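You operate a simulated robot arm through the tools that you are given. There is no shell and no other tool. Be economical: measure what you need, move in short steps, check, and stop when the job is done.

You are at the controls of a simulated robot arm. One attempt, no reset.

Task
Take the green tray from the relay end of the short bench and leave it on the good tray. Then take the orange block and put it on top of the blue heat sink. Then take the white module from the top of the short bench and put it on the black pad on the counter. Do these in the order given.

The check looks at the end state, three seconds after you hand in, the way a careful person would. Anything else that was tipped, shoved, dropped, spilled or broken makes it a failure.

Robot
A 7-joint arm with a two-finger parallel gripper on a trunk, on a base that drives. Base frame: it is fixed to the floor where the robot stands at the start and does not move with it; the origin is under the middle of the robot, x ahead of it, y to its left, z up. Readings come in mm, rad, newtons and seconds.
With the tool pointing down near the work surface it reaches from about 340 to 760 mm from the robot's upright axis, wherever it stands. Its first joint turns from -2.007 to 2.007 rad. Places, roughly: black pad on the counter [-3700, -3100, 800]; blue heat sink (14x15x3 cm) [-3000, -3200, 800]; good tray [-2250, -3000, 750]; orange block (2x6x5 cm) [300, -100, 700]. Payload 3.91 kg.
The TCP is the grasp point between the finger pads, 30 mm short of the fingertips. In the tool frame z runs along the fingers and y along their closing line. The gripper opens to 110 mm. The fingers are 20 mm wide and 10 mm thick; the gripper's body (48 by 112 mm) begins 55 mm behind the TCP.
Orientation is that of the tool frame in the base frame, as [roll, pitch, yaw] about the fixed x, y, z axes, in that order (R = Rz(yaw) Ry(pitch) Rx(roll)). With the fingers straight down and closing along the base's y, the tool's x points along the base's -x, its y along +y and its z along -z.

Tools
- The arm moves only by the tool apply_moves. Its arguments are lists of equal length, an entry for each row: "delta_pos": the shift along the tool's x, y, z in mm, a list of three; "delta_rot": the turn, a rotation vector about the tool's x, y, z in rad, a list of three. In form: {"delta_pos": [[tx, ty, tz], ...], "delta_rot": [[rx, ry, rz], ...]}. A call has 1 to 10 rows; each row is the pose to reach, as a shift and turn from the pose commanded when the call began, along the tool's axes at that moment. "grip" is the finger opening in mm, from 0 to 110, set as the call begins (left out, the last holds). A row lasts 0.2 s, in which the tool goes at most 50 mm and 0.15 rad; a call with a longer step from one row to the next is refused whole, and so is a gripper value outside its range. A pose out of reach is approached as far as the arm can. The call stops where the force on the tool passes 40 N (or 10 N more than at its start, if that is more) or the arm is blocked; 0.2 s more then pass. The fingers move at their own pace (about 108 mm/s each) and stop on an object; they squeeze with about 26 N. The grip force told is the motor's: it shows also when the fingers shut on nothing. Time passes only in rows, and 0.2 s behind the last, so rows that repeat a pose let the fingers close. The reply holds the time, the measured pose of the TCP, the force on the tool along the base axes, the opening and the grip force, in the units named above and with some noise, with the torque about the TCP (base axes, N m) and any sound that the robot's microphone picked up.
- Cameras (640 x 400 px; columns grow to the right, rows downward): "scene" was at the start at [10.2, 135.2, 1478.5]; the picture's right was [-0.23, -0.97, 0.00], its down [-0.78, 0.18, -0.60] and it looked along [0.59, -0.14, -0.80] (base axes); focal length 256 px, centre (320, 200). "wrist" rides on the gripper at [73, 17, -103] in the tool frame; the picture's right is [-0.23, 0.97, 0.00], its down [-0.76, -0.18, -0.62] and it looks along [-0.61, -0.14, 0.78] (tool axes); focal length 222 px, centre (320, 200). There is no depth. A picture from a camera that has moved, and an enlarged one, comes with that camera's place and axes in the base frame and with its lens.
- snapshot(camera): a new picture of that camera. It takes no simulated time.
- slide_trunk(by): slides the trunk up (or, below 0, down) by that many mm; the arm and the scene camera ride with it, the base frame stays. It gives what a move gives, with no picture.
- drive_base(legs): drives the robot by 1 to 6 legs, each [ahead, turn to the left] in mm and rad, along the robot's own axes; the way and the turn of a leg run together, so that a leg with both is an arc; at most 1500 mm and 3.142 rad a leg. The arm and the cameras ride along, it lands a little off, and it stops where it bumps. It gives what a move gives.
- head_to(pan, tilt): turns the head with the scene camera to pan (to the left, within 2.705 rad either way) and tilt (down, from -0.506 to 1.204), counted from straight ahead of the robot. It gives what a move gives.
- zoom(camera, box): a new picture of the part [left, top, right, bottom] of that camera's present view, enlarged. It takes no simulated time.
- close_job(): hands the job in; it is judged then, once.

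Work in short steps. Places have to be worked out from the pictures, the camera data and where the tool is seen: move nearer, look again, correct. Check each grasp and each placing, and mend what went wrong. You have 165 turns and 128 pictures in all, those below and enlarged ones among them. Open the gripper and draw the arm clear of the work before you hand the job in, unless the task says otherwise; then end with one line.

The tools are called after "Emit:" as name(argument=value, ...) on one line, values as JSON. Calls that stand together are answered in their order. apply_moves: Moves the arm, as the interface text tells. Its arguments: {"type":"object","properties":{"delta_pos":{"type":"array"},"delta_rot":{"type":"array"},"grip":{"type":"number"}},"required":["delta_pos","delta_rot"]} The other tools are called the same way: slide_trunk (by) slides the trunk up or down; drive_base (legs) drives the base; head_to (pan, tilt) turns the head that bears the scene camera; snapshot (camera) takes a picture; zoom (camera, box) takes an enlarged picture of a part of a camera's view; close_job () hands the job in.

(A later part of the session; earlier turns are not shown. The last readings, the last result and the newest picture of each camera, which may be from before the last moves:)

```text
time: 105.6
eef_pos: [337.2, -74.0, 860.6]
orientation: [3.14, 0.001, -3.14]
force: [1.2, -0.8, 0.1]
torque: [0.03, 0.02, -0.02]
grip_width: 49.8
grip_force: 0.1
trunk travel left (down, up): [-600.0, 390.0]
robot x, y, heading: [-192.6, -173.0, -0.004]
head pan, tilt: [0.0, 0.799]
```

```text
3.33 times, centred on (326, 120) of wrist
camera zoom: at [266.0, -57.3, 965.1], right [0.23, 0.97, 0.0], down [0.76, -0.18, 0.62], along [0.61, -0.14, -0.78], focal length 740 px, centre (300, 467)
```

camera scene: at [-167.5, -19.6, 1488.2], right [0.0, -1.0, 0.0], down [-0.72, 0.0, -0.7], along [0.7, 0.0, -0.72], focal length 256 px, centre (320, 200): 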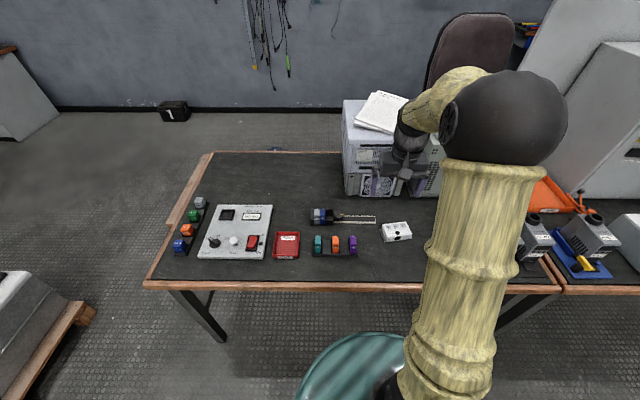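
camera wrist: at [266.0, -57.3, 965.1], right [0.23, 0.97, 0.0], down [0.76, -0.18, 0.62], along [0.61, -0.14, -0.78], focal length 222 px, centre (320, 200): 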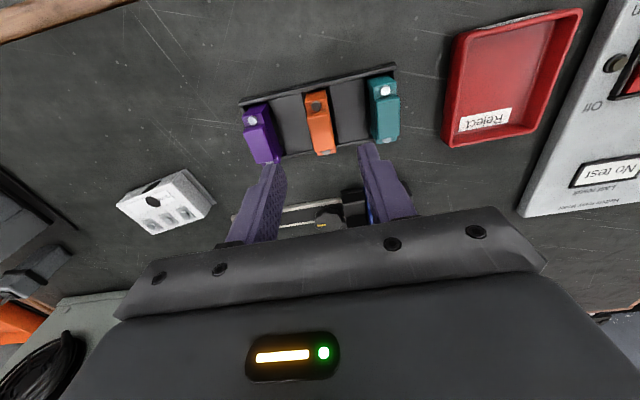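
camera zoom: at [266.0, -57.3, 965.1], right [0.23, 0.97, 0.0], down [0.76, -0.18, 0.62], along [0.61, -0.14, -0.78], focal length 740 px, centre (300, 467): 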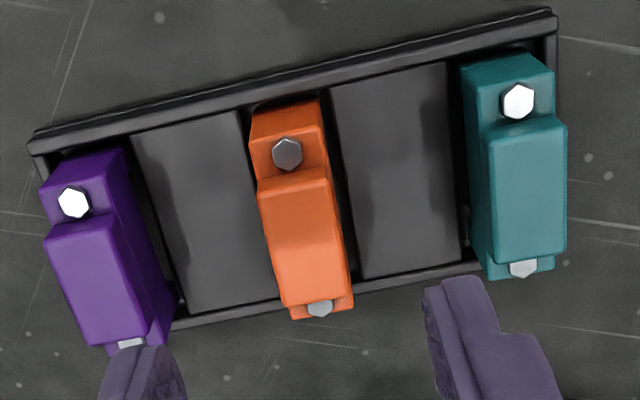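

Wrist triangulation gives the block centre as (341, -72.5). I'll make a small correction and descend to TCP z≈770.

Emit:
apply_moves(delta_pos=[[-3, 1, 0], [-3, 1, 35], [-3, 1, 65], [-3, 1, 80], [-3, 1, 90]], delta_rot=[[0, 0, 0], [0, 0, 0], [0, 0, 0], [0, 0, 0], [0, 0, 0]])

Emit:
zoom(camera="wrist", box=[200, 80, 440, 230])

Emit:
zoom(camera="scene", box=[290, 185, 386, 265])

```text
time: 106.8
eef_pos: [342.7, -71.2, 769.9]
orientation: [-3.142, 0.0, -3.14]
force: [-0.2, 0.1, -0.5]
torque: [0.01, 0.01, 0.03]
grip_width: 50.4
grip_force: 0.0
trunk travel left (down, up): [-600.0, 390.0]
robot x, y, heading: [-182.7, -168.9, -0.003]
head pan, tilt: [0.0, 0.799]
```

```text
2.67 times, centred on (320, 155) of wrist
camera zoom: at [270.2, -54.9, 873.5], right [0.23, 0.97, 0.0], down [0.76, -0.18, 0.62], along [0.61, -0.14, -0.78], focal length 592 px, centre (320, 320)
```

zoom: 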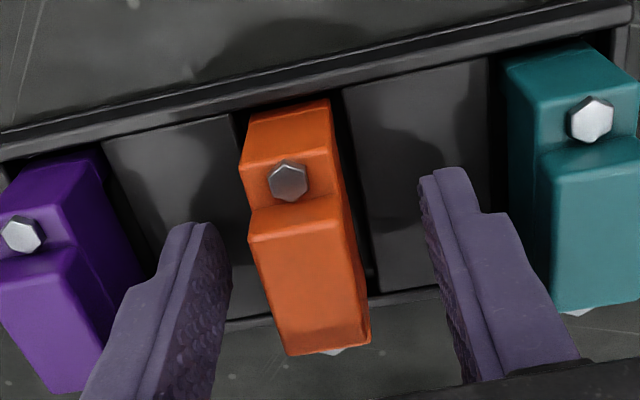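

```text
5.00 times, centred on (338, 225) of scene
camera zoom: at [-167.4, -19.5, 1488.1], right [0.0, -1.0, 0.0], down [-0.72, 0.0, -0.7], along [0.7, 0.0, -0.72], focal length 1281 px, centre (230, 75)
```

zoom: 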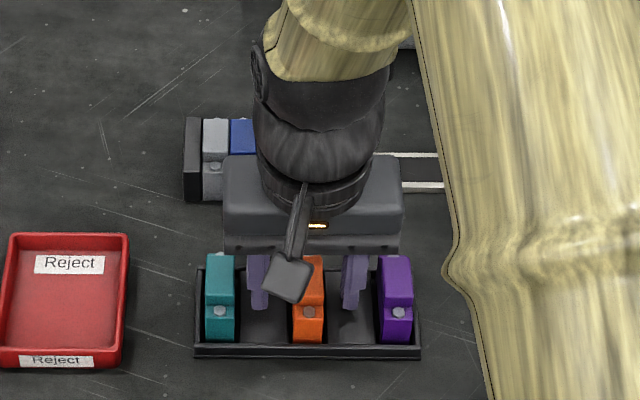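

The fingers straddle the block. I'll close and lift.

Emit:
apply_moves(delta_pos=[[0, 0, 0], [0, 0, 0], [0, 0, -8], [0, 0, -25], [0, 0, -65], [0, 0, -110]], delta_rot=[[0, 0, 0], [0, 0, 0], [0, 0, 0], [0, 0, 0], [0, 0, 0], [0, 0, 0]], grip=10)

Emit:
snapshot(camera="wrist")

Emit:
zoom(camera="scene", box=[290, 165, 386, 265])

```text
time: 108.2
eef_pos: [342.8, -73.6, 880.4]
orientation: [3.139, -0.001, 3.141]
force: [0.4, 0.0, -0.2]
torque: [0.01, -0.02, -0.04]
grip_width: 19.8
grip_force: 25.8
trunk travel left (down, up): [-600.0, 390.0]
robot x, y, heading: [-189.3, -174.5, -0.003]
head pan, tilt: [0.0, 0.799]
```

```text
86 pictures are left
camera wrist: at [270.3, -56.3, 985.4], right [0.23, 0.97, 0.0], down [0.76, -0.18, 0.62], along [0.61, -0.14, -0.78], focal length 222 px, centre (320, 200)
```

wrist: 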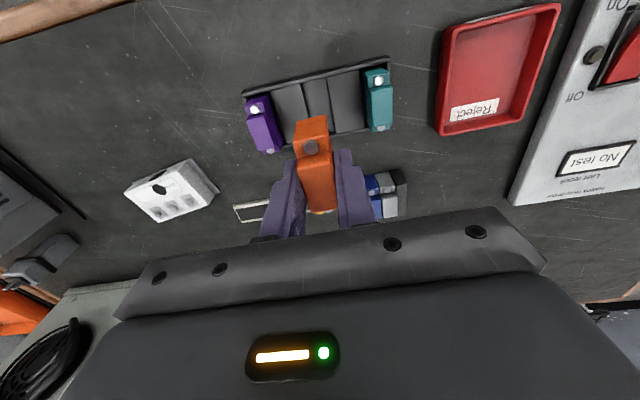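

```text
4.00 times, centred on (338, 215) of scene
camera zoom: at [-168.1, -19.6, 1488.1], right [0.0, -1.0, 0.0], down [-0.72, 0.0, -0.7], along [0.7, 0.0, -0.72], focal length 1025 px, centre (248, 140)
```

zoom: 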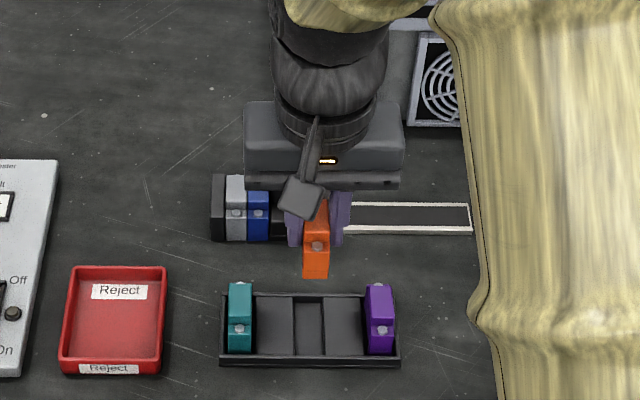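

The block is held at 19.8 mm. I'll raise it and drive to the counter in front of the heat sink, in two stages.

Emit:
apply_moves(delta_pos=[[0, 0, -45], [0, 0, -90], [0, 0, -135]], delta_rot=[[0, 0, 0], [0, 0, 0], [0, 0, 0]])

Emit:
drive_base(legs=[[-240, 0], [0, -1.571], [1500, 0], [600, 0]])

```text
time: 109.0
eef_pos: [342.8, -70.7, 1016.1]
orientation: [-3.141, 0.0, -3.14]
force: [-0.9, -0.5, -0.4]
torque: [-0.02, 0.0, 0.01]
grip_width: 19.6
grip_force: 26.5
trunk travel left (down, up): [-600.0, 390.0]
robot x, y, heading: [-183.5, -171.6, -0.007]
head pan, tilt: [0.0, 0.799]
```

```text
time: 124.8
eef_pos: [-315.7, -2825.5, 1015.0]
orientation: [3.141, -0.001, 1.581]
force: [1.3, 0.7, 0.2]
torque: [0.05, -0.01, -0.01]
grip_width: 19.4
grip_force: 26.3
trunk travel left (down, up): [-600.0, 390.0]
robot x, y, heading: [-423.5, -2298.0, -1.565]
head pan, tilt: [0.0, 0.799]
```

On track at (-423, -2298). Next I'll go along the counter to x≈-2950 and face it.

Emit:
drive_base(legs=[[0, -1.577], [1500, 0], [1030, 0], [0, 1.571]])

Emit:
head_to(pan=0.0, tilt=0.7)

Emit:
snapshot(camera="scene")

```text
time: 144.7
eef_pos: [-2827.2, -2796.2, 1016.1]
orientation: [-3.141, -0.001, 1.575]
force: [0.1, 0.1, 0.5]
torque: [0.02, 0.03, -0.01]
grip_width: 19.5
grip_force: 26.0
trunk travel left (down, up): [-600.0, 390.0]
robot x, y, heading: [-2928.0, -2268.4, -1.565]
head pan, tilt: [0.0, 0.799]
```

```text
time: 145.4
eef_pos: [-2827.0, -2796.5, 1015.4]
orientation: [-3.141, 0.0, 1.576]
force: [-0.7, -0.2, 0.3]
torque: [-0.03, 0.0, -0.02]
grip_width: 19.4
grip_force: 25.9
trunk travel left (down, up): [-600.0, 390.0]
robot x, y, heading: [-2926.1, -2262.8, -1.566]
head pan, tilt: [0.0, 0.7]
```

```text
84 pictures are left
camera scene: at [-2778.5, -2293.1, 1496.4], right [-1.0, 0.0, 0.0], down [0.0, 0.64, -0.76], along [0.0, -0.76, -0.64], focal length 256 px, centre (320, 200)
```

scene: 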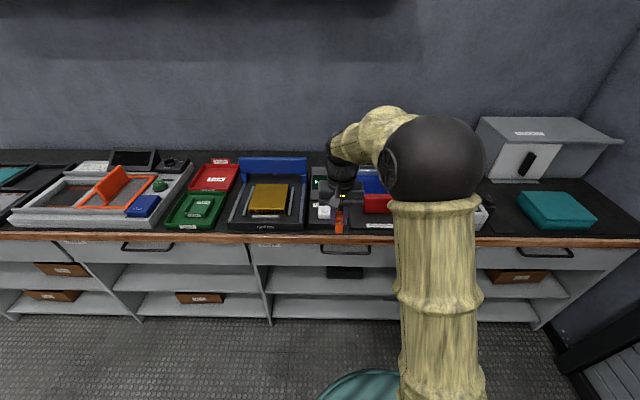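

The blue slab is behind the arm. I'll swing the tool right to clear the view.

Emit:
apply_moves(delta_pos=[[0, -50, 0], [0, -100, 0], [0, -150, 0], [0, -200, 0], [0, -250, 0], [0, -300, 0]], delta_rot=[[0, 0, 0], [0, 0, 0], [0, 0, 0], [0, 0, 0], [0, 0, 0], [0, 0, 0]])

Emit:
zoom(camera="scene", box=[300, 140, 460, 240])

Emit:
snapshot(camera="wrist")

```text
time: 146.8
eef_pos: [-3127.4, -2796.6, 1017.1]
orientation: [3.14, 0.0, 1.578]
force: [0.0, 0.0, -0.3]
torque: [-0.02, -0.02, 0.04]
grip_width: 19.3
grip_force: 26.1
trunk travel left (down, up): [-600.0, 390.0]
robot x, y, heading: [-2929.8, -2266.7, -1.566]
head pan, tilt: [0.0, 0.7]
```

```text
4.00 times, centred on (380, 190) of scene
camera zoom: at [-2779.4, -2293.3, 1496.5], right [-1.0, 0.0, 0.0], down [0.0, 0.64, -0.76], along [0.0, -0.76, -0.64], focal length 1025 px, centre (80, 240)
```

zoom: 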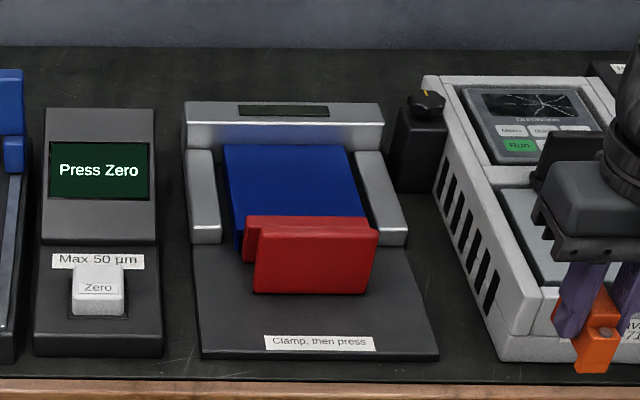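

```text
82 pictures are left
camera wrist: at [-3110.2, -2725.0, 1120.2], right [0.98, -0.22, 0.0], down [-0.17, -0.76, 0.62], along [-0.14, -0.61, -0.78], focal length 222 px, centre (320, 200)
```

wrist: 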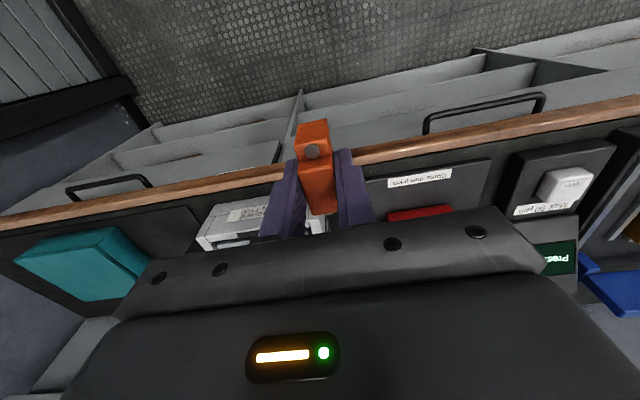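

The blue heat sink sits in a clamp fixture, with a red jaw in front. I'll drive closer and look down at it from a second angle.

Emit:
drive_base(legs=[[250, 0]])

Emit:
head_to(pan=0.0, tilt=0.9)

Emit:
zoom(camera="scene", box=[300, 100, 460, 200])

Emit:
snapshot(camera="scene")

```text
time: 148.6
eef_pos: [-3127.5, -3044.3, 1015.4]
orientation: [3.138, -0.001, 1.572]
force: [0.1, 0.3, -0.3]
torque: [-0.02, -0.01, 0.0]
grip_width: 19.5
grip_force: 26.1
trunk travel left (down, up): [-600.0, 390.0]
robot x, y, heading: [-2925.8, -2512.1, -1.57]
head pan, tilt: [0.0, 0.7]
```

```text
time: 149.3
eef_pos: [-3128.6, -3042.7, 1015.9]
orientation: [3.141, 0.0, 1.572]
force: [-0.7, -0.4, -0.4]
torque: [0.04, 0.0, 0.03]
grip_width: 19.6
grip_force: 25.7
trunk travel left (down, up): [-600.0, 390.0]
robot x, y, heading: [-2925.8, -2513.0, -1.573]
head pan, tilt: [0.0, 0.901]
```

```text
4.00 times, centred on (380, 150) of scene
camera zoom: at [-2778.4, -2530.4, 1480.3], right [-1.0, 0.0, 0.0], down [0.0, 0.78, -0.62], along [0.0, -0.62, -0.78], focal length 1025 px, centre (80, 400)
```

zoom: 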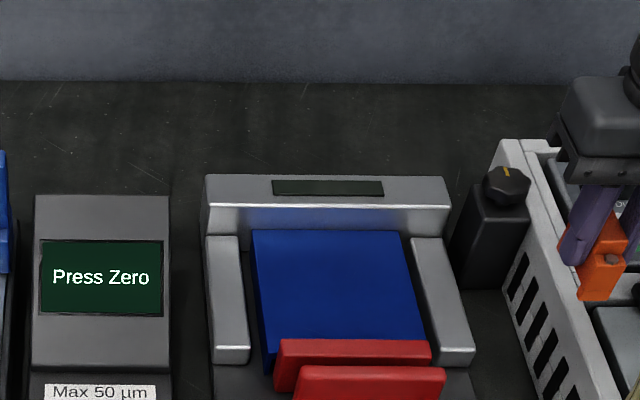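

```text
80 pictures are left
camera scene: at [-2778.4, -2530.4, 1480.3], right [-1.0, 0.0, 0.0], down [0.0, 0.78, -0.62], along [0.0, -0.62, -0.78], focal length 256 px, centre (320, 200)
```

scene: 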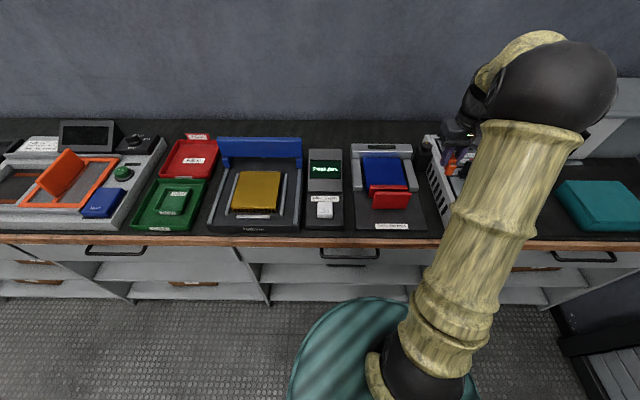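

Triangulated, the heat sink's top is at z≈836, spanning x -2937…-3074 and y -3089…-3239, with its centre at (-3006, -3164). I'll move the block over it and lower to z 910.

Emit:
apply_moves(delta_pos=[[-30, 35, 0], [-60, 70, 0], [-90, 100, 0], [-116, 122, 0], [-116, 122, 40], [-116, 122, 80], [-116, 122, 100]], delta_rot=[[0, 0, 0], [0, 0, 0], [0, 0, 0], [0, 0, 0], [0, 0, 0], [0, 0, 0], [0, 0, 0]])

Emit:
zoom(camera="scene", box=[320, 100, 448, 220])

Emit:
snapshot(camera="wrist")

```text
time: 150.9
eef_pos: [-3006.2, -3158.9, 917.4]
orientation: [3.141, 0.0, 1.573]
force: [0.2, 0.2, -0.7]
torque: [-0.02, 0.0, 0.01]
grip_width: 19.6
grip_force: 26.1
trunk travel left (down, up): [-600.0, 390.0]
robot x, y, heading: [-2931.6, -2512.8, -1.572]
head pan, tilt: [0.0, 0.901]
```

```text
3.33 times, centred on (384, 160) of scene
camera zoom: at [-2778.3, -2530.6, 1480.2], right [-1.0, 0.0, 0.0], down [0.0, 0.78, -0.62], along [0.0, -0.62, -0.78], focal length 854 px, centre (107, 333)
```

zoom: 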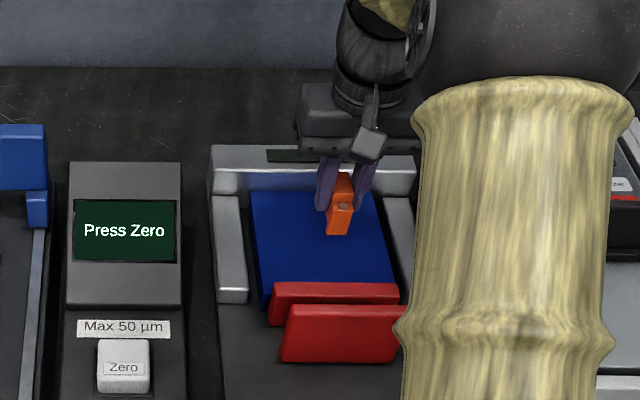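

```text
78 pictures are left
camera wrist: at [-2987.9, -3086.4, 1021.4], right [0.97, -0.22, 0.0], down [-0.18, -0.76, 0.62], along [-0.14, -0.61, -0.78], focal length 222 px, centre (320, 200)
```

wrist: 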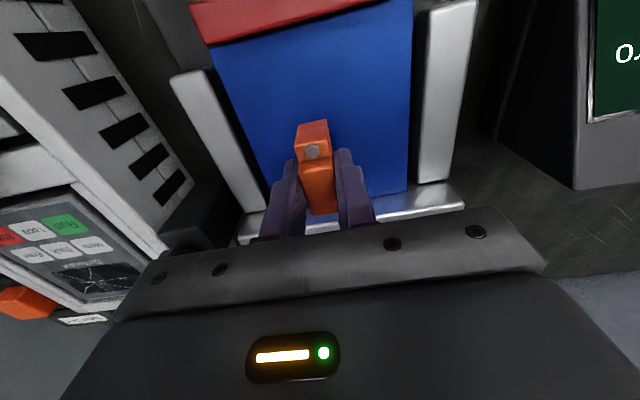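

The block is centred over the slab. I'll lower to just above contact, then in small steps.

Emit:
apply_moves(delta_pos=[[0, 0, 15], [0, 0, 25], [0, 0, 28], [0, 0, 30], [0, 0, 32]], delta_rot=[[0, 0, 0], [0, 0, 0], [0, 0, 0], [0, 0, 0], [0, 0, 0]])

Emit:
zoom(camera="scene", box=[340, 130, 420, 200])

```text
time: 152.1
eef_pos: [-3005.4, -3158.9, 887.9]
orientation: [3.141, 0.008, 1.571]
force: [0.5, -1.9, 17.5]
torque: [0.27, -0.01, -0.02]
grip_width: 19.4
grip_force: 25.6
trunk travel left (down, up): [-600.0, 390.0]
robot x, y, heading: [-2926.6, -2512.1, -1.567]
head pan, tilt: [0.0, 0.901]
```

```text
5.71 times, centred on (380, 165) of scene
camera zoom: at [-2778.0, -2528.7, 1480.6], right [-1.0, 0.0, 0.0], down [0.0, 0.78, -0.62], along [0.0, -0.62, -0.78], focal length 1464 px, centre (-23, 400)
```

zoom: 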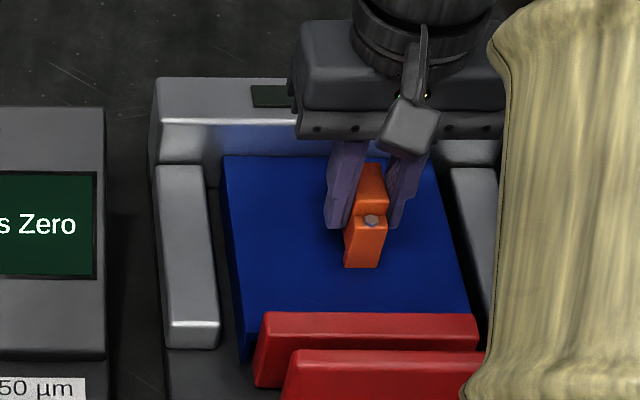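

Contact at 17.5 N. I'll ease off by 2 mm, open, and rise.

Emit:
apply_moves(delta_pos=[[0, 0, -1], [0, 0, -2]], delta_rot=[[0, 0, 0], [0, 0, 0]])

Emit:
apply_moves(delta_pos=[[0, 0, 0], [0, 0, 0], [0, 0, -10], [0, 0, -40], [0, 0, -85], [0, 0, -125]], delta_rot=[[0, 0, 0], [0, 0, 0], [0, 0, 0], [0, 0, 0], [0, 0, 0], [0, 0, 0]], grip=50)

Emit:
snapshot(camera="wrist")

Emit:
zoom(camera="scene", box=[340, 130, 420, 200])

```text
time: 152.7
eef_pos: [-3006.4, -3158.1, 887.3]
orientation: [-3.141, 0.002, 1.572]
force: [0.0, -4.5, 12.3]
torque: [-0.48, 0.0, 0.03]
grip_width: 19.7
grip_force: 26.0
trunk travel left (down, up): [-600.0, 390.0]
robot x, y, heading: [-2927.5, -2517.3, -1.572]
head pan, tilt: [0.0, 0.901]
```

```text
time: 154.1
eef_pos: [-3004.4, -3159.9, 1011.7]
orientation: [3.14, 0.0, 1.571]
force: [-0.5, -0.7, 1.1]
torque: [-0.02, 0.04, 0.03]
grip_width: 50.1
grip_force: 0.1
trunk travel left (down, up): [-600.0, 390.0]
robot x, y, heading: [-2932.5, -2513.7, -1.568]
head pan, tilt: [0.0, 0.901]
```

```text
76 pictures are left
camera wrist: at [-2987.8, -3087.3, 1115.9], right [0.97, -0.22, 0.0], down [-0.18, -0.76, 0.62], along [-0.14, -0.61, -0.78], focal length 222 px, centre (320, 200)
```

wrist: 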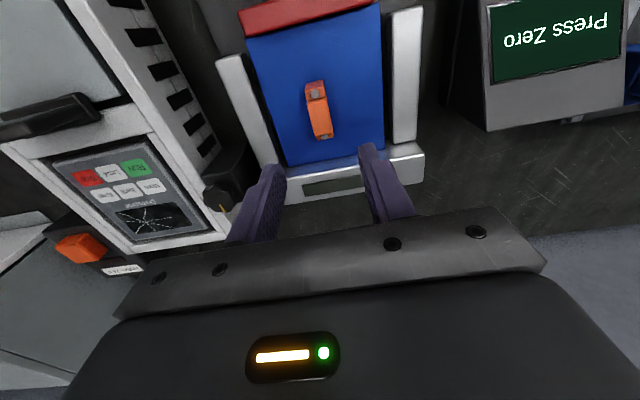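

```text
5.71 times, centred on (380, 165) of scene
camera zoom: at [-2778.3, -2530.0, 1480.2], right [-1.0, 0.0, 0.0], down [0.0, 0.78, -0.62], along [0.0, -0.62, -0.78], focal length 1464 px, centre (-23, 400)
```

zoom: 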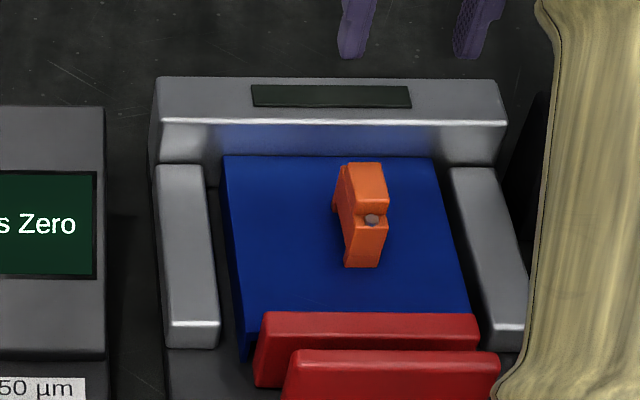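

The block stands upright on the heat sink. Before leaving I'll scout the black pad to the right.

Emit:
head_to(pan=-0.95, tilt=0.7)

Emit:
snapshot(camera="scene")

```text
time: 155.4
eef_pos: [-3005.7, -3160.6, 1011.2]
orientation: [3.138, 0.0, 1.572]
force: [-0.4, 0.8, -0.1]
torque: [0.03, -0.01, -0.03]
grip_width: 50.0
grip_force: 0.1
trunk travel left (down, up): [-600.0, 390.0]
robot x, y, heading: [-2927.9, -2509.3, -1.572]
head pan, tilt: [-0.949, 0.7]
```

```text
74 pictures are left
camera scene: at [-2847.3, -2504.3, 1496.4], right [-0.58, 0.81, 0.0], down [0.52, 0.38, -0.76], along [-0.62, -0.45, -0.64], focal length 256 px, centre (320, 200)
```

scene: 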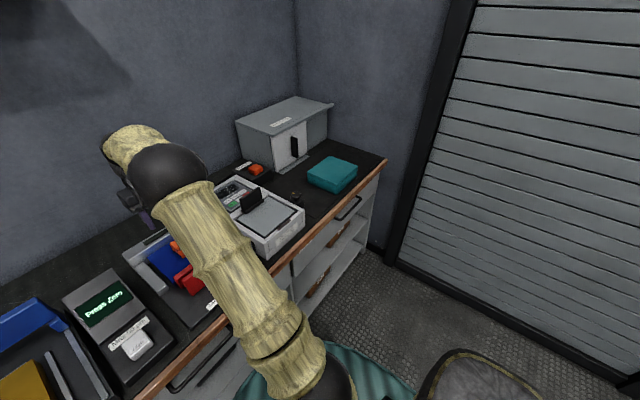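

Emit:
zoom(camera="scene", box=[230, 120, 406, 230])

```text
3.64 times, centred on (318, 175) of scene
camera zoom: at [-2847.3, -2504.3, 1496.4], right [-0.58, 0.81, 0.0], down [0.52, 0.38, -0.76], along [-0.62, -0.45, -0.64], focal length 932 px, centre (327, 291)
```

zoom: 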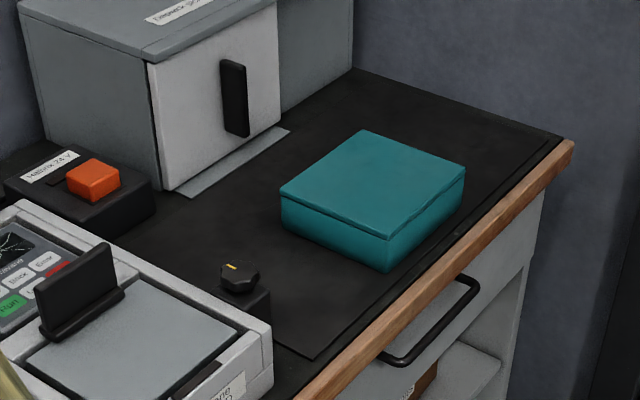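

The pad is the large dark mat under the teal box, with free areas to the left (x≈-3510) and right (x≈-3880) of the box. I place the white module at about (404, -299), yaw ≈0.15. I'll drive back to fetch it.

Emit:
drive_base(legs=[[-220, 0], [0, 1.572], [1500, 0], [1000, 0], [0, 1.571]])

```text
time: 176.4
eef_pos: [-337.4, -1696.2, 1010.7]
orientation: [-3.141, -0.001, -1.605]
force: [0.3, 0.7, 0.6]
torque: [-0.04, 0.01, 0.0]
grip_width: 50.1
grip_force: 0.1
trunk travel left (down, up): [-600.0, 390.0]
robot x, y, heading: [-440.3, -2337.6, 1.534]
head pan, tilt: [-0.949, 0.7]
```

At (-440, -2338). I'll retract the arm a little and continue to the bench.

Emit:
apply_moves(delta_pos=[[45, 0, -10], [90, 0, -20], [130, 0, -30]], delta_rot=[[0, 0, 0], [0, 0, 0], [0, 0, 0]], grip=100)

Emit:
drive_base(legs=[[1500, 0], [530, 0], [0, -1.534], [190, 0]])

Emit:
head_to(pan=0.0, tilt=0.85)

Emit:
snapshot(camera="scene")

Emit:
snapshot(camera="wrist")

```text
time: 177.2
eef_pos: [-343.0, -1825.9, 1040.8]
orientation: [-3.141, 0.001, -1.607]
force: [-0.4, 0.2, 0.4]
torque: [0.01, 0.02, -0.02]
grip_width: 100.1
grip_force: 0.0
trunk travel left (down, up): [-600.0, 390.0]
robot x, y, heading: [-441.4, -2337.5, 1.534]
head pan, tilt: [-0.949, 0.7]
```

```text
time: 192.1
eef_pos: [337.6, -399.0, 1040.7]
orientation: [-3.141, -0.001, -3.129]
force: [-0.5, 0.1, 0.5]
torque: [0.05, -0.02, 0.0]
grip_width: 100.1
grip_force: 0.0
trunk travel left (down, up): [-600.0, 390.0]
robot x, y, heading: [-182.1, -328.0, 0.012]
head pan, tilt: [-0.949, 0.7]
```

```text
time: 193.3
eef_pos: [337.5, -399.7, 1040.6]
orientation: [3.141, 0.0, -3.13]
force: [-0.2, -0.9, 0.2]
torque: [0.0, 0.02, 0.01]
grip_width: 100.3
grip_force: 0.1
trunk travel left (down, up): [-600.0, 390.0]
robot x, y, heading: [-183.4, -328.5, 0.017]
head pan, tilt: [0.0, 0.85]
```

```text
72 pictures are left
camera scene: at [-166.7, -176.5, 1484.1], right [0.01, -1.0, 0.0], down [-0.75, -0.01, -0.66], along [0.66, 0.01, -0.75], focal length 256 px, centre (320, 200)
```

scene: 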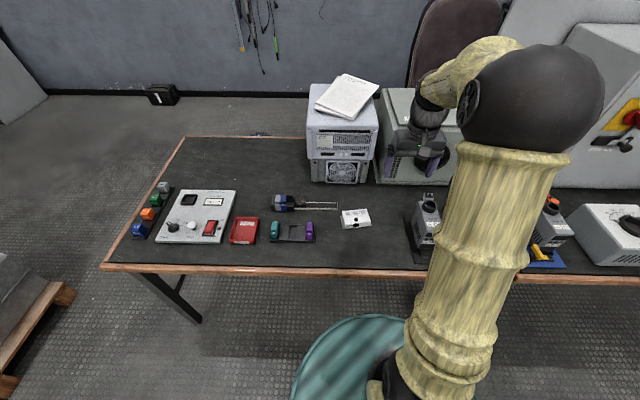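

```text
71 pictures are left
camera wrist: at [265.0, -383.4, 1145.2], right [0.22, 0.98, 0.0], down [0.76, -0.17, 0.62], along [0.61, -0.13, -0.78], focal length 222 px, centre (320, 200)
```

wrist: 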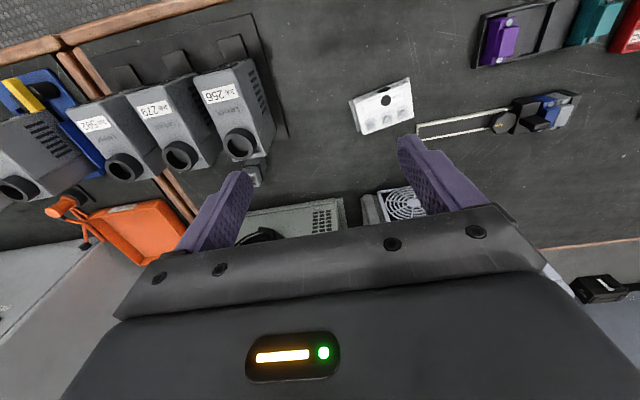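

The module is clear in both views; I'll enlarge them to measure it.

Emit:
zoom(camera="scene", box=[325, 195, 389, 235])

Emit:
zoom(camera="wrist", box=[330, 65, 442, 145])

```text
10.00 times, centred on (357, 215) of scene
camera zoom: at [-166.7, -176.5, 1484.1], right [0.01, -1.0, 0.0], down [-0.75, -0.01, -0.66], along [0.66, 0.01, -0.75], focal length 2563 px, centre (-50, 50)
```

zoom: 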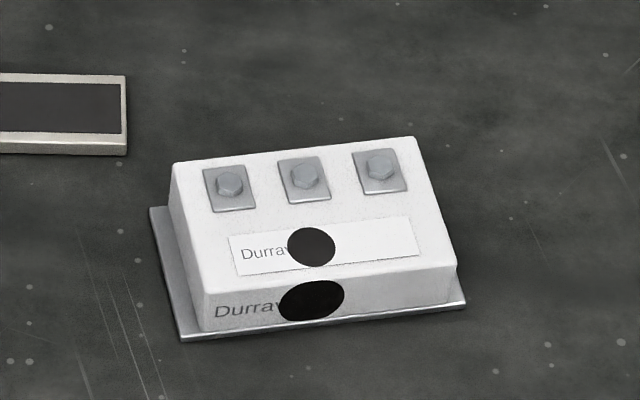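

```text
5.00 times, centred on (386, 105) of wrist
camera zoom: at [265.0, -383.4, 1145.2], right [0.22, 0.98, 0.0], down [0.76, -0.17, 0.62], along [0.61, -0.13, -0.78], focal length 1111 px, centre (-10, 675)
```

zoom: 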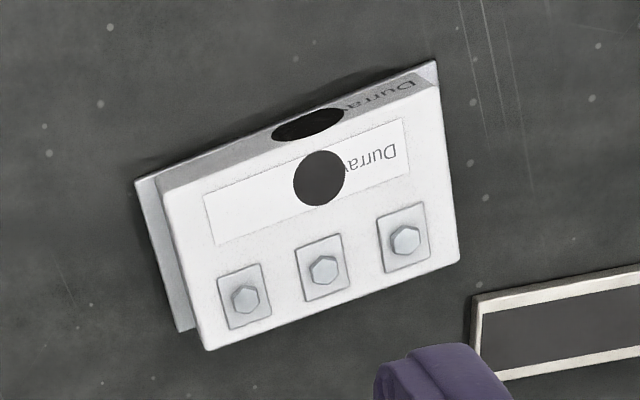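

Module measured: centre (403.5, -301), footprint about 105 × 60, yaw 0.164, top about z 747. I'll turn the tool to close across the 60 mm side and move above it.

Emit:
apply_moves(delta_pos=[[-7, 10, 0], [-14, 20, 0], [-21, 30, 0], [-28, 40, 0], [-35, 50, 10], [-42, 60, 25], [-49, 70, 45], [-56, 80, 65], [-63, 90, 90], [-67, 98, 115]], delta_rot=[[0, 0, 0.142], [0, 0, 0.284], [0, 0, 0.426], [0, 0, 0.568], [0, 0, 0.71], [0, 0, 0.852], [0, 0, 0.994], [0, 0, 1.136], [0, 0, 1.278], [0, 0, 1.418]], grip=90)

Emit:
snapshot(camera="wrist")

Emit:
snapshot(camera="scene")

```text
time: 195.5
eef_pos: [401.5, -299.5, 925.9]
orientation: [3.14, -0.002, 1.734]
force: [-0.2, -0.3, 0.2]
torque: [0.03, 0.02, 0.02]
grip_width: 90.2
grip_force: 0.1
trunk travel left (down, up): [-600.0, 390.0]
robot x, y, heading: [-180.2, -328.0, 0.009]
head pan, tilt: [0.0, 0.85]
```

```text
68 pictures are left
camera wrist: at [407.7, -225.6, 1029.7], right [1.0, -0.07, 0.0], down [-0.05, -0.78, 0.62], along [-0.04, -0.62, -0.78], focal length 222 px, centre (320, 200)
```

wrist: 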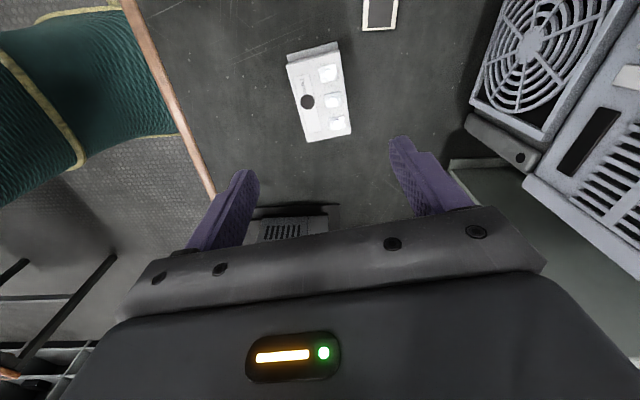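

```text
67 pictures are left
camera scene: at [-166.3, -176.2, 1484.1], right [0.01, -1.0, 0.0], down [-0.75, -0.01, -0.66], along [0.66, 0.01, -0.75], focal length 256 px, centre (320, 200)
```

scene: 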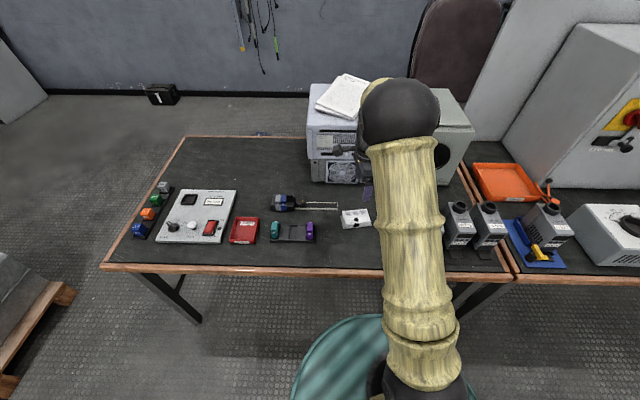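

Emit:
zoom(camera="wrist", box=[240, 20, 400, 150])

```text
3.08 times, centred on (320, 85) of wrist
camera zoom: at [407.7, -225.6, 1029.7], right [1.0, -0.07, 0.0], down [-0.05, -0.78, 0.62], along [-0.04, -0.62, -0.78], focal length 684 px, centre (320, 554)
```

zoom: 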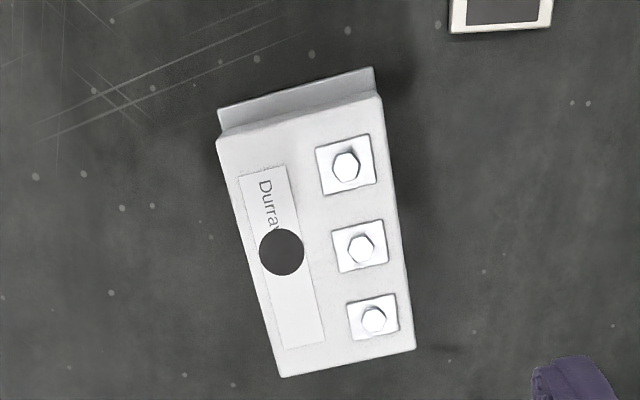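

The wrist view confirms the body centre at (405, -300), 59 mm across, yaw 0.16. I'll descend to TCP z 757.

Emit:
apply_moves(delta_pos=[[-1, 3.4, 0], [-1, 3.4, 45], [-1, 3.4, 90], [-1, 3.4, 125], [-1, 3.4, 150], [-1, 3.4, 162], [-1, 3.4, 168]], delta_rot=[[0, 0, 0], [0, 0, 0], [0, 0, 0], [0, 0, 0], [0, 0, 0], [0, 0, 0], [0, 0, 0]])

Emit:
snapshot(camera="wrist")

Emit:
zoom(camera="scene", box=[300, 180, 396, 240])

```text
time: 197.1
eef_pos: [405.4, -300.1, 759.0]
orientation: [3.138, 0.001, 1.735]
force: [0.0, 0.1, -0.4]
torque: [0.03, -0.03, 0.0]
grip_width: 89.9
grip_force: 0.0
trunk travel left (down, up): [-600.0, 390.0]
robot x, y, heading: [-178.5, -332.2, 0.017]
head pan, tilt: [0.0, 0.85]
```

```text
65 pictures are left
camera wrist: at [411.8, -226.7, 863.2], right [1.0, -0.06, 0.0], down [-0.05, -0.78, 0.62], along [-0.04, -0.62, -0.78], focal length 222 px, centre (320, 200)
```

wrist: 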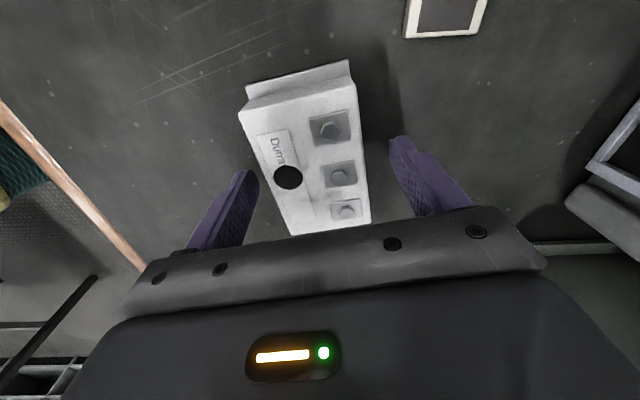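

```text
6.67 times, centred on (348, 210) of scene
camera zoom: at [-166.6, -176.4, 1484.1], right [0.01, -1.0, 0.0], down [-0.75, -0.01, -0.66], along [0.66, 0.01, -0.75], focal length 1708 px, centre (133, 133)
```

zoom: 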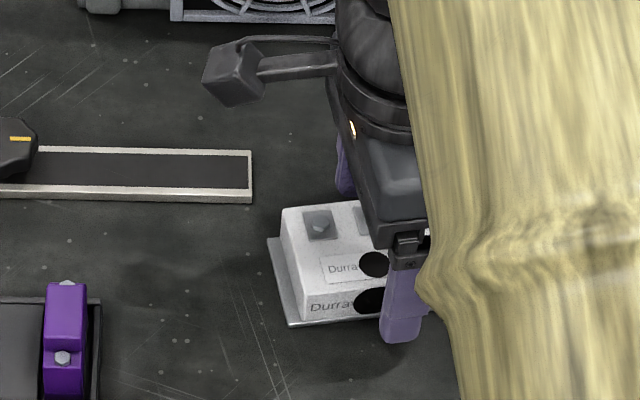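

The fingers are placed either side, so I'll close and lift.

Emit:
apply_moves(delta_pos=[[0, 0, 0], [0, 0, 0], [0, 0, -6], [0, 0, -25], [0, 0, -65], [0, 0, -110]], delta_rot=[[0, 0, 0], [0, 0, 0], [0, 0, 0], [0, 0, 0], [0, 0, 0], [0, 0, 0]], grip=45)

Emit:
snapshot(camera="wrist")

```text
time: 198.5
eef_pos: [402.3, -300.3, 871.3]
orientation: [-3.141, 0.0, 1.735]
force: [1.1, -0.1, -3.6]
torque: [-0.04, -0.01, -0.04]
grip_width: 60.0
grip_force: 25.9
trunk travel left (down, up): [-600.0, 390.0]
robot x, y, heading: [-182.0, -329.8, 0.013]
head pan, tilt: [0.0, 0.85]
```

```text
63 pictures are left
camera wrist: at [409.4, -226.7, 975.5], right [1.0, -0.07, 0.0], down [-0.05, -0.78, 0.62], along [-0.04, -0.62, -0.78], focal length 222 px, centre (320, 200)
```

wrist: 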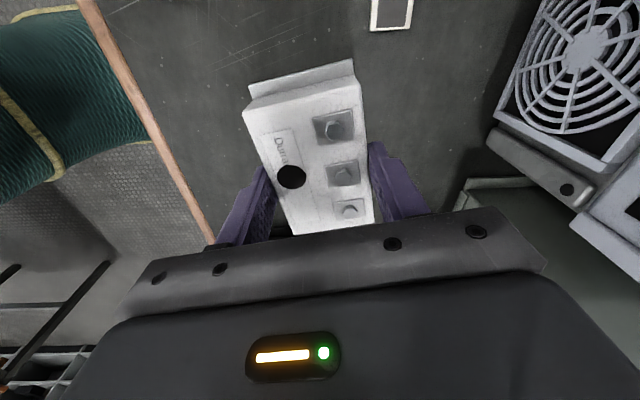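

The module is held at 60.0 mm. I'll raise and retract it, then drive to the counter.

Emit:
apply_moves(delta_pos=[[0, 0, -40], [0, 0, -80], [0, 0, -120], [0, 0, -160], [8, -40, -165], [15, -85, -165], [22, -130, -165]], delta_rot=[[0, 0, 0], [0, 0, 0], [0, 0, 0], [0, 0, 0], [0, 0, 0], [0, 0, 0], [0, 0, 0]])

Emit:
drive_base(legs=[[-250, 0], [0, -1.583], [1500, 0], [450, 0]])

```text
time: 200.1
eef_pos: [272.7, -302.5, 1033.6]
orientation: [3.141, 0.001, 1.733]
force: [0.3, 0.5, -3.1]
torque: [0.03, -0.02, -0.03]
grip_width: 59.8
grip_force: 25.7
trunk travel left (down, up): [-600.0, 390.0]
robot x, y, heading: [-181.6, -325.6, 0.018]
head pan, tilt: [0.0, 0.85]
```

```text
time: 215.1
eef_pos: [-461.8, -2735.7, 1032.6]
orientation: [3.141, 0.001, 0.121]
force: [-0.7, -0.6, -4.0]
torque: [0.0, -0.01, -0.03]
grip_width: 59.7
grip_force: 25.9
trunk travel left (down, up): [-600.0, 390.0]
robot x, y, heading: [-470.3, -2280.6, -1.605]
head pan, tilt: [0.0, 0.85]
```

At (-470, -2281). I'll continue to x≈-3400 and face the counter.

Emit:
drive_base(legs=[[0, -1.536], [1500, 0], [1430, 0], [0, 1.571]])

Emit:
head_to(pan=-0.45, tilt=0.75)

Emit:
snapshot(camera="scene")

```text
time: 237.1
eef_pos: [-3381.0, -2720.2, 1034.1]
orientation: [3.141, 0.001, 0.194]
force: [-0.3, 0.1, -2.5]
torque: [0.01, -0.02, 0.01]
grip_width: 59.6
grip_force: 25.9
trunk travel left (down, up): [-600.0, 390.0]
robot x, y, heading: [-3419.8, -2264.7, -1.531]
head pan, tilt: [0.0, 0.85]
```

```text
time: 237.9
eef_pos: [-3380.1, -2720.0, 1033.3]
orientation: [-3.141, 0.0, 0.193]
force: [-0.9, 0.1, -2.4]
torque: [0.0, 0.0, -0.01]
grip_width: 59.9
grip_force: 25.4
trunk travel left (down, up): [-600.0, 390.0]
robot x, y, heading: [-3423.4, -2265.0, -1.525]
head pan, tilt: [-0.45, 0.75]
```

```text
62 pictures are left
camera scene: at [-3306.0, -2278.1, 1492.1], right [-0.92, 0.4, 0.0], down [0.27, 0.63, -0.73], along [-0.29, -0.67, -0.68], focal length 256 px, centre (320, 200)
```

scene: 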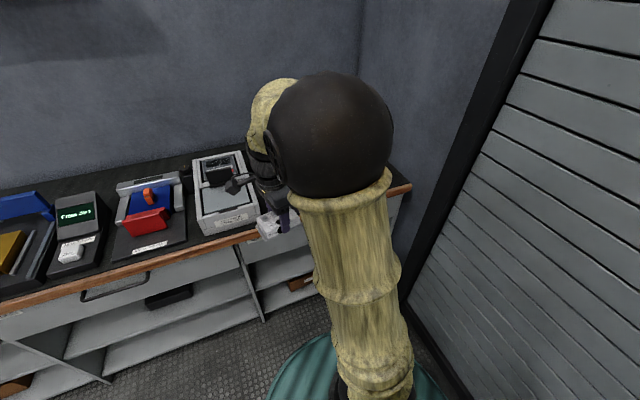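

The arm hides the pad from the scene camera, so I'll straighten, drive nearer, and view the pad with the wrist camera.

Emit:
drive_base(legs=[[0, -0.045], [240, 0]])

Emit:
snapshot(camera="wrist")

Emit:
head_to(pan=-0.25, tilt=0.95)

Emit:
snapshot(camera="scene")

```text
time: 240.1
eef_pos: [-3402.0, -2965.8, 1032.8]
orientation: [3.14, 0.001, 0.148]
force: [-0.1, 0.5, -3.6]
torque: [-0.01, 0.01, 0.0]
grip_width: 59.8
grip_force: 26.2
trunk travel left (down, up): [-600.0, 390.0]
robot x, y, heading: [-3422.0, -2509.7, -1.565]
head pan, tilt: [-0.45, 0.75]
```

```text
61 pictures are left
camera wrist: at [-3327.2, -2970.5, 1137.4], right [-0.08, -1.0, 0.0], down [-0.78, 0.06, 0.62], along [-0.62, 0.05, -0.78], focal length 222 px, centre (320, 200)
```

wrist: 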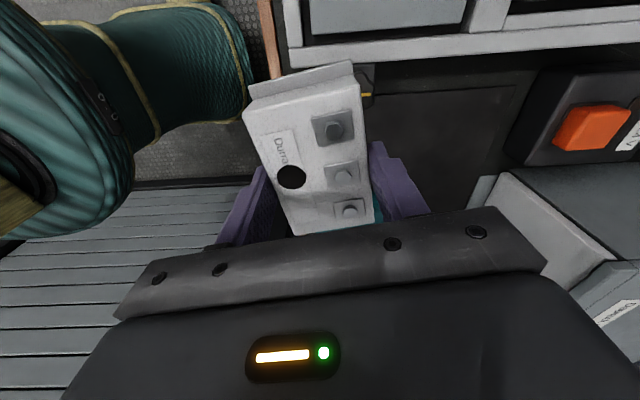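

```text
time: 240.9
eef_pos: [-3402.7, -2963.9, 1033.4]
orientation: [-3.141, -0.001, 0.149]
force: [0.0, 0.6, -3.1]
torque: [-0.01, 0.02, 0.05]
grip_width: 59.9
grip_force: 25.8
trunk travel left (down, up): [-600.0, 390.0]
robot x, y, heading: [-3421.6, -2509.6, -1.572]
head pan, tilt: [-0.25, 0.949]
```

```text
60 pictures are left
camera scene: at [-3289.2, -2521.3, 1476.6], right [-0.97, 0.25, 0.0], down [0.2, 0.79, -0.58], along [-0.15, -0.56, -0.81], focal length 256 px, centre (320, 200)
```

scene: 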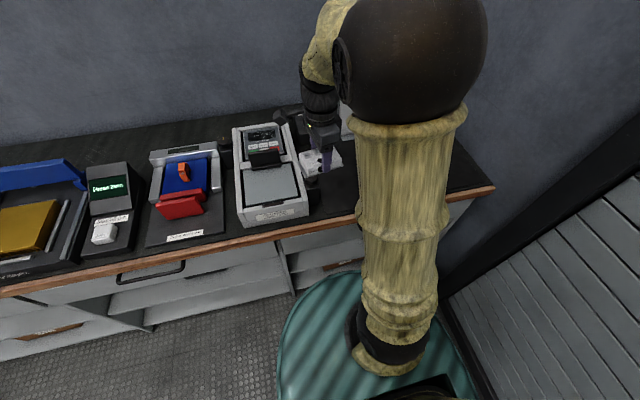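

The held module and the arm cover the pad. I'll swing the arm left, in front of the counter, for a clear scene view.

Emit:
apply_moves(delta_pos=[[43, -20, 0], [86, -40, 0], [129, -60, 0], [172, -80, 0], [215, -100, 0], [258, -120, 0], [301, -140, 0], [344, -160, 0], [387, -180, 0], [430, -200, 0]], delta_rot=[[0, 0, 0], [0, 0, 0], [0, 0, 0], [0, 0, 0], [0, 0, 0], [0, 0, 0], [0, 0, 0], [0, 0, 0], [0, 0, 0], [0, 0, 0]])

Emit:
head_to(pan=-0.5, tilt=0.9)

Emit:
snapshot(camera="scene")

```text
time: 243.1
eef_pos: [-3001.7, -2703.4, 1031.5]
orientation: [-3.14, 0.001, 0.146]
force: [-0.1, -0.8, -3.2]
torque: [0.0, 0.03, 0.01]
grip_width: 59.7
grip_force: 25.8
trunk travel left (down, up): [-600.0, 390.0]
robot x, y, heading: [-3419.8, -2509.2, -1.571]
head pan, tilt: [-0.25, 0.949]
```

```text
time: 243.8
eef_pos: [-3003.8, -2702.5, 1030.6]
orientation: [3.14, 0.0, 0.147]
force: [0.5, 1.3, -3.1]
torque: [-0.01, 0.02, 0.0]
grip_width: 59.7
grip_force: 25.8
trunk travel left (down, up): [-600.0, 390.0]
robot x, y, heading: [-3421.0, -2507.2, -1.575]
head pan, tilt: [-0.499, 0.901]
```

```text
59 pictures are left
camera scene: at [-3307.0, -2516.9, 1480.2], right [-0.88, 0.48, 0.0], down [0.38, 0.69, -0.62], along [-0.3, -0.54, -0.78], focal length 256 px, centre (320, 200)
```

scene: 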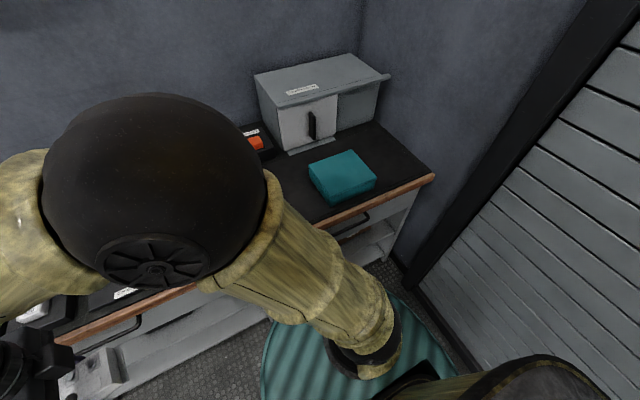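

Emit:
zoom(camera="scene", box=[255, 110, 447, 230])

```text
3.33 times, centred on (351, 170) of scene
camera zoom: at [-3307.0, -2516.9, 1480.2], right [-0.88, 0.48, 0.0], down [0.38, 0.69, -0.62], along [-0.3, -0.54, -0.78], focal length 854 px, centre (217, 300)
```

zoom: 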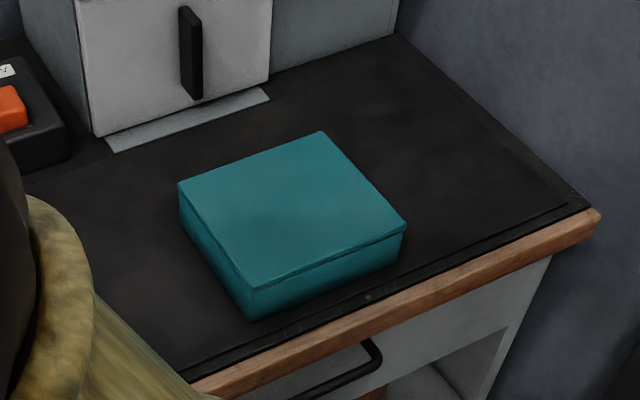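

The mat spans x -3430…-3970, y -2925…-3245, and the teal box occupies x -3584…-3771, y -2946…-3098. I'll put the module left of the box at (-3505, -3080) with its long side along y, first moving back over while turning the tool.

Emit:
apply_moves(delta_pos=[[-48.7, 7.9, 0], [-97.4, 15.8, 0], [-146.1, 23.7, 0], [-194.8, 31.6, 0], [-243.5, 39.5, 0], [-292.2, 47.4, 0], [-340.9, 55.3, 0], [-389.6, 63.2, 0], [-438.3, 71.1, 0], [-487, 79, 0]], delta_rot=[[0, 0, -0.1424], [0, 0, -0.2848], [0, 0, -0.4272], [0, 0, -0.5696], [0, 0, -0.712], [0, 0, -0.8544], [0, 0, -0.9968], [0, 0, -1.1392], [0, 0, -1.2816], [0, 0, -1.424]])

Emit:
snapshot(camera="wrist")

```text
time: 246.0
eef_pos: [-3480.4, -2856.6, 1035.8]
orientation: [-3.141, 0.001, 1.571]
force: [1.0, -0.5, -3.3]
torque: [0.02, 0.02, 0.04]
grip_width: 59.7
grip_force: 25.7
trunk travel left (down, up): [-600.0, 390.0]
robot x, y, heading: [-3418.7, -2508.9, -1.57]
head pan, tilt: [-0.499, 0.901]
```

```text
57 pictures are left
camera wrist: at [-3462.9, -2784.2, 1139.6], right [0.97, -0.23, 0.0], down [-0.18, -0.76, 0.62], along [-0.14, -0.61, -0.78], focal length 222 px, centre (320, 200)
```

wrist: 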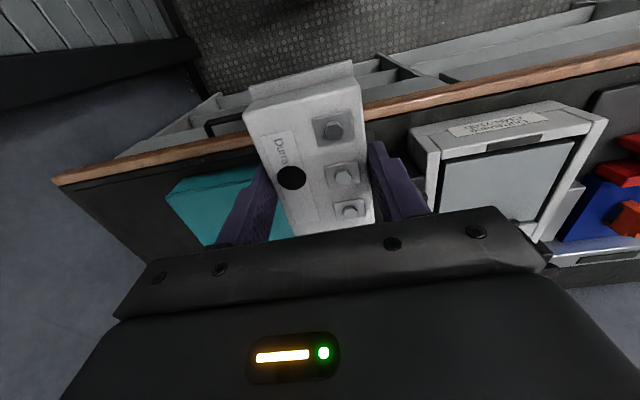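

The tool is squared up. I'll go over the spot and lower to z≈940 for a check.

Emit:
apply_moves(delta_pos=[[-45, -5, 0], [-90, -10, 0], [-135, -15, 0], [-180, -20, 0], [-223, -25, 0], [-223, -25, 45], [-223, -25, 90]], delta_rot=[[0, 0, 0], [0, 0, 0], [0, 0, 0], [0, 0, 0], [0, 0, 0], [0, 0, 0], [0, 0, 0]])

Emit:
snapshot(camera="wrist")

Emit:
head_to(pan=-0.3, tilt=0.9)

Emit:
snapshot(camera="scene")

```text
time: 247.6
eef_pos: [-3503.1, -3075.1, 941.7]
orientation: [-3.141, 0.001, 1.572]
force: [0.1, 0.2, -3.5]
torque: [0.02, 0.0, 0.01]
grip_width: 59.7
grip_force: 25.5
trunk travel left (down, up): [-600.0, 390.0]
robot x, y, heading: [-3422.2, -2509.5, -1.573]
head pan, tilt: [-0.499, 0.901]
```

```text
56 pictures are left
camera wrist: at [-3485.3, -3003.1, 1046.5], right [0.97, -0.23, 0.0], down [-0.18, -0.76, 0.62], along [-0.14, -0.61, -0.78], focal length 222 px, centre (320, 200)
```

wrist: 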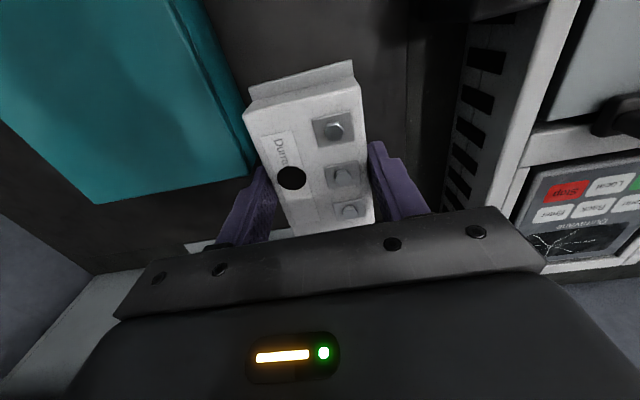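

```text
time: 248.4
eef_pos: [-3502.7, -3074.3, 943.0]
orientation: [-3.141, 0.0, 1.573]
force: [0.1, 0.3, -3.0]
torque: [-0.02, 0.0, 0.01]
grip_width: 59.9
grip_force: 26.3
trunk travel left (down, up): [-600.0, 390.0]
robot x, y, heading: [-3417.2, -2509.9, -1.571]
head pan, tilt: [-0.3, 0.901]
```

```text
55 pictures are left
camera scene: at [-3293.6, -2523.0, 1480.2], right [-0.95, 0.3, 0.0], down [0.23, 0.75, -0.62], along [-0.19, -0.59, -0.78], focal length 256 px, centre (320, 200)
```

scene: 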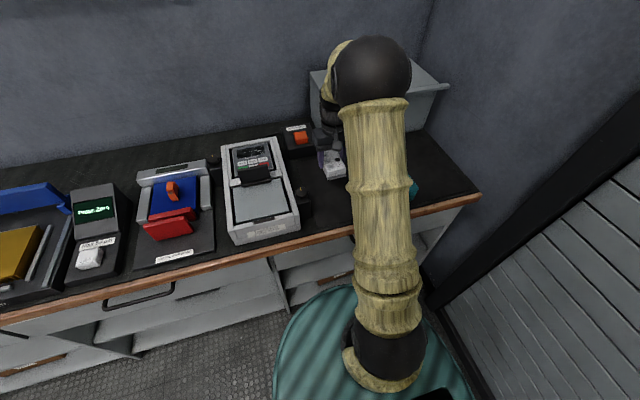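

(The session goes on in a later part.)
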